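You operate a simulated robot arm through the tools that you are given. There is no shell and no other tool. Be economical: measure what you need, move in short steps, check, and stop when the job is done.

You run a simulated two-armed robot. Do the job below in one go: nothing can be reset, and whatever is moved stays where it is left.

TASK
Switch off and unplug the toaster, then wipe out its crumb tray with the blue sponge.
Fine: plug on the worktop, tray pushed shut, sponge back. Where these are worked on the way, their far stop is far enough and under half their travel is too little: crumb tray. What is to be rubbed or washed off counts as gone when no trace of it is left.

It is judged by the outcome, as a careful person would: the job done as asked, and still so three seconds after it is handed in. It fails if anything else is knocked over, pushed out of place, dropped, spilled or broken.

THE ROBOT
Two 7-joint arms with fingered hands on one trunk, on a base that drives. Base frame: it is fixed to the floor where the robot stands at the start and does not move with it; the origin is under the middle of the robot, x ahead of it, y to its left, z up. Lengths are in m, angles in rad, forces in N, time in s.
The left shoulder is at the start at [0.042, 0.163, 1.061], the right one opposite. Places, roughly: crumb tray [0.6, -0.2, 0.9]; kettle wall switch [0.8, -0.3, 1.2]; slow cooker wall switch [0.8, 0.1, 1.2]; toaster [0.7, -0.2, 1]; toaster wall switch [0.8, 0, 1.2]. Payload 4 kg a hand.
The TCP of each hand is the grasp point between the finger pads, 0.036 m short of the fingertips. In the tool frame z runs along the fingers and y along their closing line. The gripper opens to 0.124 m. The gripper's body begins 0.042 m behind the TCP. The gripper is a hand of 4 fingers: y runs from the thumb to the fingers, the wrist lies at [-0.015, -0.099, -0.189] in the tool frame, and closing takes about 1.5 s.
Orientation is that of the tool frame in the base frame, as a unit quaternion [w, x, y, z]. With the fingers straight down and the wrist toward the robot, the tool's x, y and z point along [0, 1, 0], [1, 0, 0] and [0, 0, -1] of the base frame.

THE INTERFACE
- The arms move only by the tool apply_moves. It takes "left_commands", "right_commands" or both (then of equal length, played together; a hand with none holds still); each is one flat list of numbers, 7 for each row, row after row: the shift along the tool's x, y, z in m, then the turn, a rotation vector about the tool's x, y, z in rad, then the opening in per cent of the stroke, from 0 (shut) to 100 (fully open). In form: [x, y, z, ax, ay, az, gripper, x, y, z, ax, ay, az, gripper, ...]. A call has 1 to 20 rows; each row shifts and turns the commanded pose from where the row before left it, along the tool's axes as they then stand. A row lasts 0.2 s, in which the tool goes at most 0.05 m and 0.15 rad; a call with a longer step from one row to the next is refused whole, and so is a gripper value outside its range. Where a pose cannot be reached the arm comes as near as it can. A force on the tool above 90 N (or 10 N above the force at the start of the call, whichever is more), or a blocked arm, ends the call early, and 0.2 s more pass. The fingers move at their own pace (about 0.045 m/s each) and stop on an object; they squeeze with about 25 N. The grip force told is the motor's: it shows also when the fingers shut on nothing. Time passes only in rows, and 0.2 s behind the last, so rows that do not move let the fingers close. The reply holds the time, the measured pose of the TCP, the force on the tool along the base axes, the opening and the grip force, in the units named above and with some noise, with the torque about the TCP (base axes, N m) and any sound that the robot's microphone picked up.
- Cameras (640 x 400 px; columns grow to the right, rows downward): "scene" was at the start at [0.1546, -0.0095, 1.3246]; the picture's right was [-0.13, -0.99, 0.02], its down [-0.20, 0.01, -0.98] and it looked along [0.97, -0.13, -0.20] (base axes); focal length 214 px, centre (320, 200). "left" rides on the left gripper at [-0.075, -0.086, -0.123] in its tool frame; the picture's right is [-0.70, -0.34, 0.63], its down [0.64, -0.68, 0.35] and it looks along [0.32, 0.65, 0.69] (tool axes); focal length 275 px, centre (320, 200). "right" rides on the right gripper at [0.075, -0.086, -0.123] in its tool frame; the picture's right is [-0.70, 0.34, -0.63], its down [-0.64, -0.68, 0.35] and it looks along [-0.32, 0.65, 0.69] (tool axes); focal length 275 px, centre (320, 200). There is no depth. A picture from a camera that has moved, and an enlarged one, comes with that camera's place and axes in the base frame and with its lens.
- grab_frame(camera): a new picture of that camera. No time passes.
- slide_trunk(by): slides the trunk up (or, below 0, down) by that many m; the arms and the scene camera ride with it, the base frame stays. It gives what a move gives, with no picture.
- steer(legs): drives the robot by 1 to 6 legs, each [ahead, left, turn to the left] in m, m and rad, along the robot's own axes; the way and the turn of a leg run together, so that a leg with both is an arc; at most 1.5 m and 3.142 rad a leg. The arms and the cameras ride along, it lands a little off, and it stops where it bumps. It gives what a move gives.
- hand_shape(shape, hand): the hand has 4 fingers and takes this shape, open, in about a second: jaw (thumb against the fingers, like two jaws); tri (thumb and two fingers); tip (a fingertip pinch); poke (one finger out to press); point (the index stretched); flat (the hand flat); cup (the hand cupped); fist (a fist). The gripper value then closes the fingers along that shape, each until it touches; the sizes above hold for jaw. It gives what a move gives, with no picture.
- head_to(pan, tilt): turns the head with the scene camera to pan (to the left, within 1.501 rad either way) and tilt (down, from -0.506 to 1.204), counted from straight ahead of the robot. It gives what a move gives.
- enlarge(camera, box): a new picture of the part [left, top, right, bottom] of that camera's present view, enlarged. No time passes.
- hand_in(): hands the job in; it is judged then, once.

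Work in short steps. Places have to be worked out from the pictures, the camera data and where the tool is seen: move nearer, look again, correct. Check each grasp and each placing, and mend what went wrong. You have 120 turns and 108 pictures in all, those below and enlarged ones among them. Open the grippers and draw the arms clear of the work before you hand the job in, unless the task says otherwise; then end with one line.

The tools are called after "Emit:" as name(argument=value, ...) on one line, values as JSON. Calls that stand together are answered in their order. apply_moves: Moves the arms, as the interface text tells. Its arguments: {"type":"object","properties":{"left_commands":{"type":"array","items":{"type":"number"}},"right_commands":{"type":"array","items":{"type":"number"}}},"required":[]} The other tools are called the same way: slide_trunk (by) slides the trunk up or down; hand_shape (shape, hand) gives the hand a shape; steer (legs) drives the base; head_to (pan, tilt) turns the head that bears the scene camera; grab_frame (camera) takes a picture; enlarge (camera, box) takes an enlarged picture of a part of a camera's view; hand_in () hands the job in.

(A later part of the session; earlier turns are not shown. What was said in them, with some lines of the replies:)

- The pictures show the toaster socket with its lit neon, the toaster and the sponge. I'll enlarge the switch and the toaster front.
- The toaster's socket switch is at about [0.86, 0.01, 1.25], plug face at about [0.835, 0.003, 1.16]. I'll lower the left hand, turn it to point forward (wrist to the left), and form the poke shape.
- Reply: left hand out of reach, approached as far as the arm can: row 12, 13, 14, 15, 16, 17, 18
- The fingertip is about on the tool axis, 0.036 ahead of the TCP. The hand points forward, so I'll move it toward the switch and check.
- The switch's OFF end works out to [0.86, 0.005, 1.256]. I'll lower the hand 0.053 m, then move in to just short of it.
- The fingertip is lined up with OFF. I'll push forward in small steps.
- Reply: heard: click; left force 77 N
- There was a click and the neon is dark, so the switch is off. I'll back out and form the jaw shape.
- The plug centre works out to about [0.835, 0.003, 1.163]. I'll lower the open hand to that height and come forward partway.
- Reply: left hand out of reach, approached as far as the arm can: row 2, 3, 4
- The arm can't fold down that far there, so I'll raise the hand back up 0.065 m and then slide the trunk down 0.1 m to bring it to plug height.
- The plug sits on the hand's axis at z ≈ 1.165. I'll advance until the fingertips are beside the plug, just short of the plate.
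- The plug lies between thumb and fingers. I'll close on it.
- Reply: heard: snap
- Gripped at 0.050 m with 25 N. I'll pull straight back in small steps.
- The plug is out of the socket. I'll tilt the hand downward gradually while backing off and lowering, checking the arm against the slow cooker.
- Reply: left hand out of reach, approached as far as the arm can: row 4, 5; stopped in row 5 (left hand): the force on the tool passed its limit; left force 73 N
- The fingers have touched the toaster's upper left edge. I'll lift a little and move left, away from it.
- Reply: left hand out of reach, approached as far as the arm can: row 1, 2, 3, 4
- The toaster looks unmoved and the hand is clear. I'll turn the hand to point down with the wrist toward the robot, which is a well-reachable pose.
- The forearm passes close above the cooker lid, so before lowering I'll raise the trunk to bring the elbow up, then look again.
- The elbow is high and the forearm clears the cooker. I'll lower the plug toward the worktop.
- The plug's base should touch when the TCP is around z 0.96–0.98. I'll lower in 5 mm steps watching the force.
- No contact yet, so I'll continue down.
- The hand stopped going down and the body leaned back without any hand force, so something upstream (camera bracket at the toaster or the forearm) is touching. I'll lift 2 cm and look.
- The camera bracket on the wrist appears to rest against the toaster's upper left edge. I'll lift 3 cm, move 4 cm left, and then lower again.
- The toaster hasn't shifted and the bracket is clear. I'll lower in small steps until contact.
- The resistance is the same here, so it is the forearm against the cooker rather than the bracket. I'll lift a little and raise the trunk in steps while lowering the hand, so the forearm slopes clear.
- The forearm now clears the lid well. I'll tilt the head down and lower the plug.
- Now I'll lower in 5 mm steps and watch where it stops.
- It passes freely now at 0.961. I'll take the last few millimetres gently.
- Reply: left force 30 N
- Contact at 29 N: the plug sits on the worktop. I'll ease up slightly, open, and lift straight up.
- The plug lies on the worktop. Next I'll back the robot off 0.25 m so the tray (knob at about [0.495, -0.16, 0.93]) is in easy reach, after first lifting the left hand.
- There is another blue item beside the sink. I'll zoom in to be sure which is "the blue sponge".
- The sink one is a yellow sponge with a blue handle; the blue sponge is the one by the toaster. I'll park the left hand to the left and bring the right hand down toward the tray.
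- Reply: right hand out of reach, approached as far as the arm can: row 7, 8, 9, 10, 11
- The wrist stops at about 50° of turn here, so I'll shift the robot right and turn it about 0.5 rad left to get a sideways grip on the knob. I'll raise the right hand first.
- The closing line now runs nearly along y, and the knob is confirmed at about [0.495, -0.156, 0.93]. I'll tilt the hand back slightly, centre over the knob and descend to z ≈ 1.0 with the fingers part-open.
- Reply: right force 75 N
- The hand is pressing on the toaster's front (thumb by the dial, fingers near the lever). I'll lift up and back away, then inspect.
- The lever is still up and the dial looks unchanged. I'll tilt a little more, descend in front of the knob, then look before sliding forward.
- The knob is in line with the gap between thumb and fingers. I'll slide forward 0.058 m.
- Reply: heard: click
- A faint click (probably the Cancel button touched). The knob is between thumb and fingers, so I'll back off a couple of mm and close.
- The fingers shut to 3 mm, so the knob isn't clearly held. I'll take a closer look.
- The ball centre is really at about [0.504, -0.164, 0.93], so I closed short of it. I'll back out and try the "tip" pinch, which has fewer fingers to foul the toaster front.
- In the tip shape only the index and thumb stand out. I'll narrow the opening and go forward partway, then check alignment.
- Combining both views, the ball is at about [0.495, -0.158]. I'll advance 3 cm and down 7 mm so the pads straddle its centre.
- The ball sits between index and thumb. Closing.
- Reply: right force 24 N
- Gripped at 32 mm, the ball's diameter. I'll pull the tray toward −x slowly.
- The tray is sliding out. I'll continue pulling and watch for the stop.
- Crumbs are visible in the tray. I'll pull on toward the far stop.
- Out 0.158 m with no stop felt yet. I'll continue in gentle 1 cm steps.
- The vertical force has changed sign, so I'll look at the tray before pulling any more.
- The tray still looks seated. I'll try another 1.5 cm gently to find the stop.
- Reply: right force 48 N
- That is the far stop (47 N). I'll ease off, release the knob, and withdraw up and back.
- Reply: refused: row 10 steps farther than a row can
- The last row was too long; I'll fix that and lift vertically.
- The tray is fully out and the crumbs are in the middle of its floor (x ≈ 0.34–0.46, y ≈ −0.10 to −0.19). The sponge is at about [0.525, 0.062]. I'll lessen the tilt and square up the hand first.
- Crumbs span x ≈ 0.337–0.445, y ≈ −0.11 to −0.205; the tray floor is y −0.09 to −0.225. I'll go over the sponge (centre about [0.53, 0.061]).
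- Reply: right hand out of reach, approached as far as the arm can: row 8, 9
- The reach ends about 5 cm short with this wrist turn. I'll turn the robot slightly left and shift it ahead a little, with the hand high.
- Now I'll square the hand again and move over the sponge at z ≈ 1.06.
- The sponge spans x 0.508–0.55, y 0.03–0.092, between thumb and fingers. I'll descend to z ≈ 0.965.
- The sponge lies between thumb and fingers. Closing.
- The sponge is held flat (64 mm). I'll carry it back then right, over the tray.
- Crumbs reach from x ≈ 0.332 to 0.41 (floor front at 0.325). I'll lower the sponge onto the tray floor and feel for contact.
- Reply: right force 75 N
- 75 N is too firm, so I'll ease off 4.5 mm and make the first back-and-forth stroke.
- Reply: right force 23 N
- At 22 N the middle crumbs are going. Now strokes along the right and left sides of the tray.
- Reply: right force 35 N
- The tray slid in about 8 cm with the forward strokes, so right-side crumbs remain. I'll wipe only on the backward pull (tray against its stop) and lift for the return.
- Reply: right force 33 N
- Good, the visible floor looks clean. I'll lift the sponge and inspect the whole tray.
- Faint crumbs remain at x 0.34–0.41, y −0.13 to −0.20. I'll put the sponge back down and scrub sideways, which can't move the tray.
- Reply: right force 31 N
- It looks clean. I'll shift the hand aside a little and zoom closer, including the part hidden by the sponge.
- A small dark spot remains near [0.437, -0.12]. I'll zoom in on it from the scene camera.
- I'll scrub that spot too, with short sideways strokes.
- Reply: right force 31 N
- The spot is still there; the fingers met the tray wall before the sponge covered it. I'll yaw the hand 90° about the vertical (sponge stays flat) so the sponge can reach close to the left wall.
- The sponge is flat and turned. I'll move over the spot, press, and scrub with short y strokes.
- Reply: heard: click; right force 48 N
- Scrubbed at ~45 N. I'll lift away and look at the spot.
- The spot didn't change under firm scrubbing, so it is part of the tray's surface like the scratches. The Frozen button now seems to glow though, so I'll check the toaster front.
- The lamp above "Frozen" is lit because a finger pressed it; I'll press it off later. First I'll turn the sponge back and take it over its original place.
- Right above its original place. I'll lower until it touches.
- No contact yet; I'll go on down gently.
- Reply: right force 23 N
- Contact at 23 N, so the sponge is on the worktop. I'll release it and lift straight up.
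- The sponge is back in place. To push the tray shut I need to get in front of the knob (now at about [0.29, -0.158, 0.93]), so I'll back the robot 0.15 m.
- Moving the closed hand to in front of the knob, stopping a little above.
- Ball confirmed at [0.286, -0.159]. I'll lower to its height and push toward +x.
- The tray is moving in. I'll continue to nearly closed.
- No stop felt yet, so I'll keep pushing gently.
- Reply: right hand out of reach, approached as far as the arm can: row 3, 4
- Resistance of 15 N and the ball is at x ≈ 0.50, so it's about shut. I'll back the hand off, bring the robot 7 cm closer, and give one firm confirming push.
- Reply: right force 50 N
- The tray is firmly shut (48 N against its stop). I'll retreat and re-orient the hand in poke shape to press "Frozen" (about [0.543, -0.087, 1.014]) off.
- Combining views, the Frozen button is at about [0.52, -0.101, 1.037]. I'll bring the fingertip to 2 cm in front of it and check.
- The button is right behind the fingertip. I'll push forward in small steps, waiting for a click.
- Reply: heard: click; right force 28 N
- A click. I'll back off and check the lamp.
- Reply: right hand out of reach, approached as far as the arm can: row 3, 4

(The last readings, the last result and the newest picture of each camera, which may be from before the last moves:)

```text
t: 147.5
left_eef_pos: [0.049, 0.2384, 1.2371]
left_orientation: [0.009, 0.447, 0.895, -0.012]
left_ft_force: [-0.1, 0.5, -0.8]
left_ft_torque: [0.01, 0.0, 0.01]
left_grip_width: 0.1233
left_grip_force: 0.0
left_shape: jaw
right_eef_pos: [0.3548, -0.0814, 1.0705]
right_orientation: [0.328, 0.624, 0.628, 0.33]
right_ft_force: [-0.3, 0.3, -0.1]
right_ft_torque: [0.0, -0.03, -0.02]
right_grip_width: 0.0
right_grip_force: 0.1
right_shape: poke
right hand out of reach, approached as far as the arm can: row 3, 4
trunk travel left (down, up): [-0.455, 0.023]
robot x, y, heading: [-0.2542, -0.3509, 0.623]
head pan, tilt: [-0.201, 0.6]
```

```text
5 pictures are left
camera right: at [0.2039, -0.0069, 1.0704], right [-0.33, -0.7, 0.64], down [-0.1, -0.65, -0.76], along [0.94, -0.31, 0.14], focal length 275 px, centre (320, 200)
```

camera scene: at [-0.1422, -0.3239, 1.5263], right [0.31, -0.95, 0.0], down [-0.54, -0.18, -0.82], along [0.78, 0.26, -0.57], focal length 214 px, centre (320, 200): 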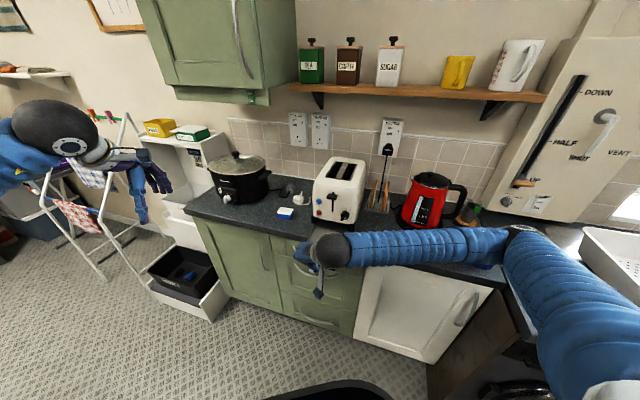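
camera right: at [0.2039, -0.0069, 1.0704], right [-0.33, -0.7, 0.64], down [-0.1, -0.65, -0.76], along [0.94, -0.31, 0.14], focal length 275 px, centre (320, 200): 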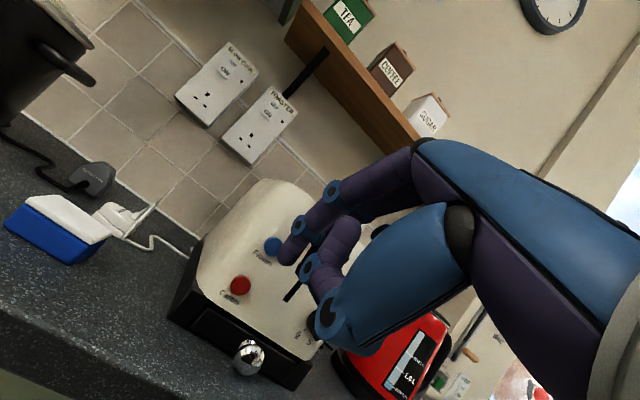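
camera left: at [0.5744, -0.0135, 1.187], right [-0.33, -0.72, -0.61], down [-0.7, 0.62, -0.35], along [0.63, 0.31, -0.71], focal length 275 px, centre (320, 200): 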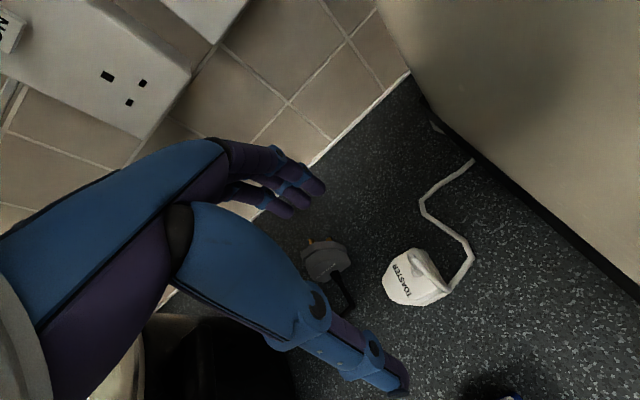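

The glow appears gone. I'll open the hand, drive the robot back clear of the counter, and take a final look.

Emit:
steer(legs=[[-0.2, 0.1, 0]])

Emit:
hand_shape(shape="jaw", hand="right")

Emit:
head_to(pan=-0.35, tilt=0.45)

Emit:
grab_frame(camera="scene")

```text
t: 149.2
left_eef_pos: [-0.1746, 0.2001, 1.2374]
left_orientation: [0.008, 0.445, 0.895, -0.01]
left_ft_force: [0.3, -0.1, -0.1]
left_ft_torque: [0.0, -0.02, -0.01]
left_grip_width: 0.1236
left_grip_force: 0.1
left_shape: jaw
right_eef_pos: [0.1312, -0.1193, 1.0699]
right_orientation: [0.327, 0.623, 0.629, 0.33]
right_ft_force: [0.0, -0.1, -0.1]
right_ft_torque: [-0.04, 0.0, 0.02]
right_grip_width: 0.0002
right_grip_force: 0.0
right_shape: poke
trunk travel left (down, up): [-0.455, 0.023]
robot x, y, heading: [-0.4787, -0.3927, 0.623]
head pan, tilt: [-0.201, 0.6]
```

```text
t: 150.1
left_eef_pos: [-0.1749, 0.201, 1.2361]
left_orientation: [0.008, 0.446, 0.895, -0.011]
left_ft_force: [0.2, 1.0, 0.6]
left_ft_torque: [0.0, -0.03, 0.01]
left_grip_width: 0.1235
left_grip_force: 0.0
left_shape: jaw
right_eef_pos: [0.1325, -0.1191, 1.0703]
right_orientation: [0.328, 0.623, 0.629, 0.33]
right_ft_force: [0.2, -0.3, 0.1]
right_ft_torque: [-0.01, 0.0, 0.0]
right_grip_width: 0.1238
right_grip_force: 0.1
right_shape: jaw
trunk travel left (down, up): [-0.455, 0.023]
robot x, y, heading: [-0.4773, -0.3868, 0.627]
head pan, tilt: [-0.201, 0.6]
```

```text
t: 150.8
left_eef_pos: [-0.1754, 0.1995, 1.2378]
left_orientation: [0.008, 0.447, 0.895, -0.01]
left_ft_force: [-0.4, 0.9, -0.5]
left_ft_torque: [-0.02, 0.0, 0.04]
left_grip_width: 0.124
left_grip_force: 0.0
left_shape: jaw
right_eef_pos: [0.1323, -0.1205, 1.07]
right_orientation: [0.327, 0.624, 0.629, 0.329]
right_ft_force: [-0.4, 0.8, -0.6]
right_ft_torque: [0.03, 0.0, -0.01]
right_grip_width: 0.1238
right_grip_force: 0.0
right_shape: jaw
trunk travel left (down, up): [-0.455, 0.023]
robot x, y, heading: [-0.4788, -0.3885, 0.628]
head pan, tilt: [-0.351, 0.45]
```

```text
4 pictures are left
camera scene: at [-0.3976, -0.3684, 1.5399], right [0.27, -0.96, 0.0], down [-0.42, -0.12, -0.9], along [0.87, 0.24, -0.44], focal length 214 px, centre (320, 200)
```

scene: 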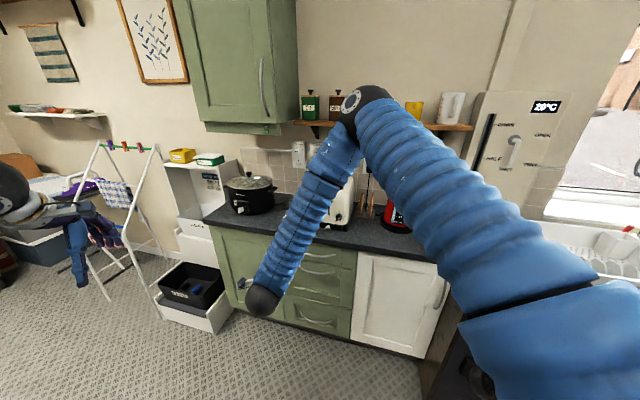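

The arm hides the view, so I'll zoom in with the right-hand camera instead.

Emit:
grab_frame(camera="right")

```text
3 pictures are left
camera right: at [-0.0188, -0.0455, 1.0702], right [-0.32, -0.7, 0.64], down [-0.1, -0.65, -0.76], along [0.94, -0.31, 0.14], focal length 275 px, centre (320, 200)
```

right: 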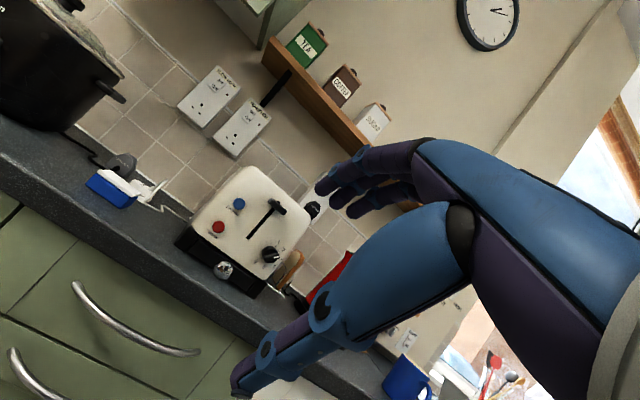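

Emit:
enlarge(camera="right", box=[70, 130, 330, 300])

```text
2.35 times, centred on (200, 215) of right
camera zoom: at [-0.0188, -0.0455, 1.0702], right [-0.32, -0.7, 0.64], down [-0.1, -0.65, -0.76], along [0.94, -0.31, 0.14], focal length 648 px, centre (602, 165)
```

zoom: 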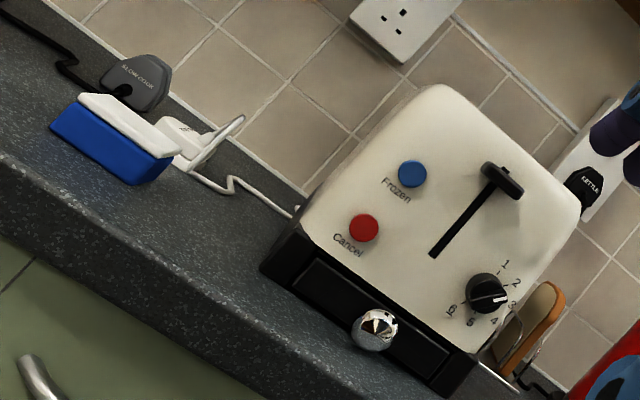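

Everything checks out: the tray is shut, the lamp is off, the sponge is back, the plug is on the worktop and the switch is off. Both hands are open and clear, so I'll hand it in.

Emit:
hand_in()

```text
The job is handed in.
```

The toaster is switched off at the wall and unplugged, with its plug on the worktop; the crumb tray is wiped out and pushed shut, and the blue sponge is back in its place. A dark spot on the tray floor stayed after hard scrubbing, so I took it as a mark in the metal. A finger also set off the toaster's "Frozen" button, and I pressed it off again.
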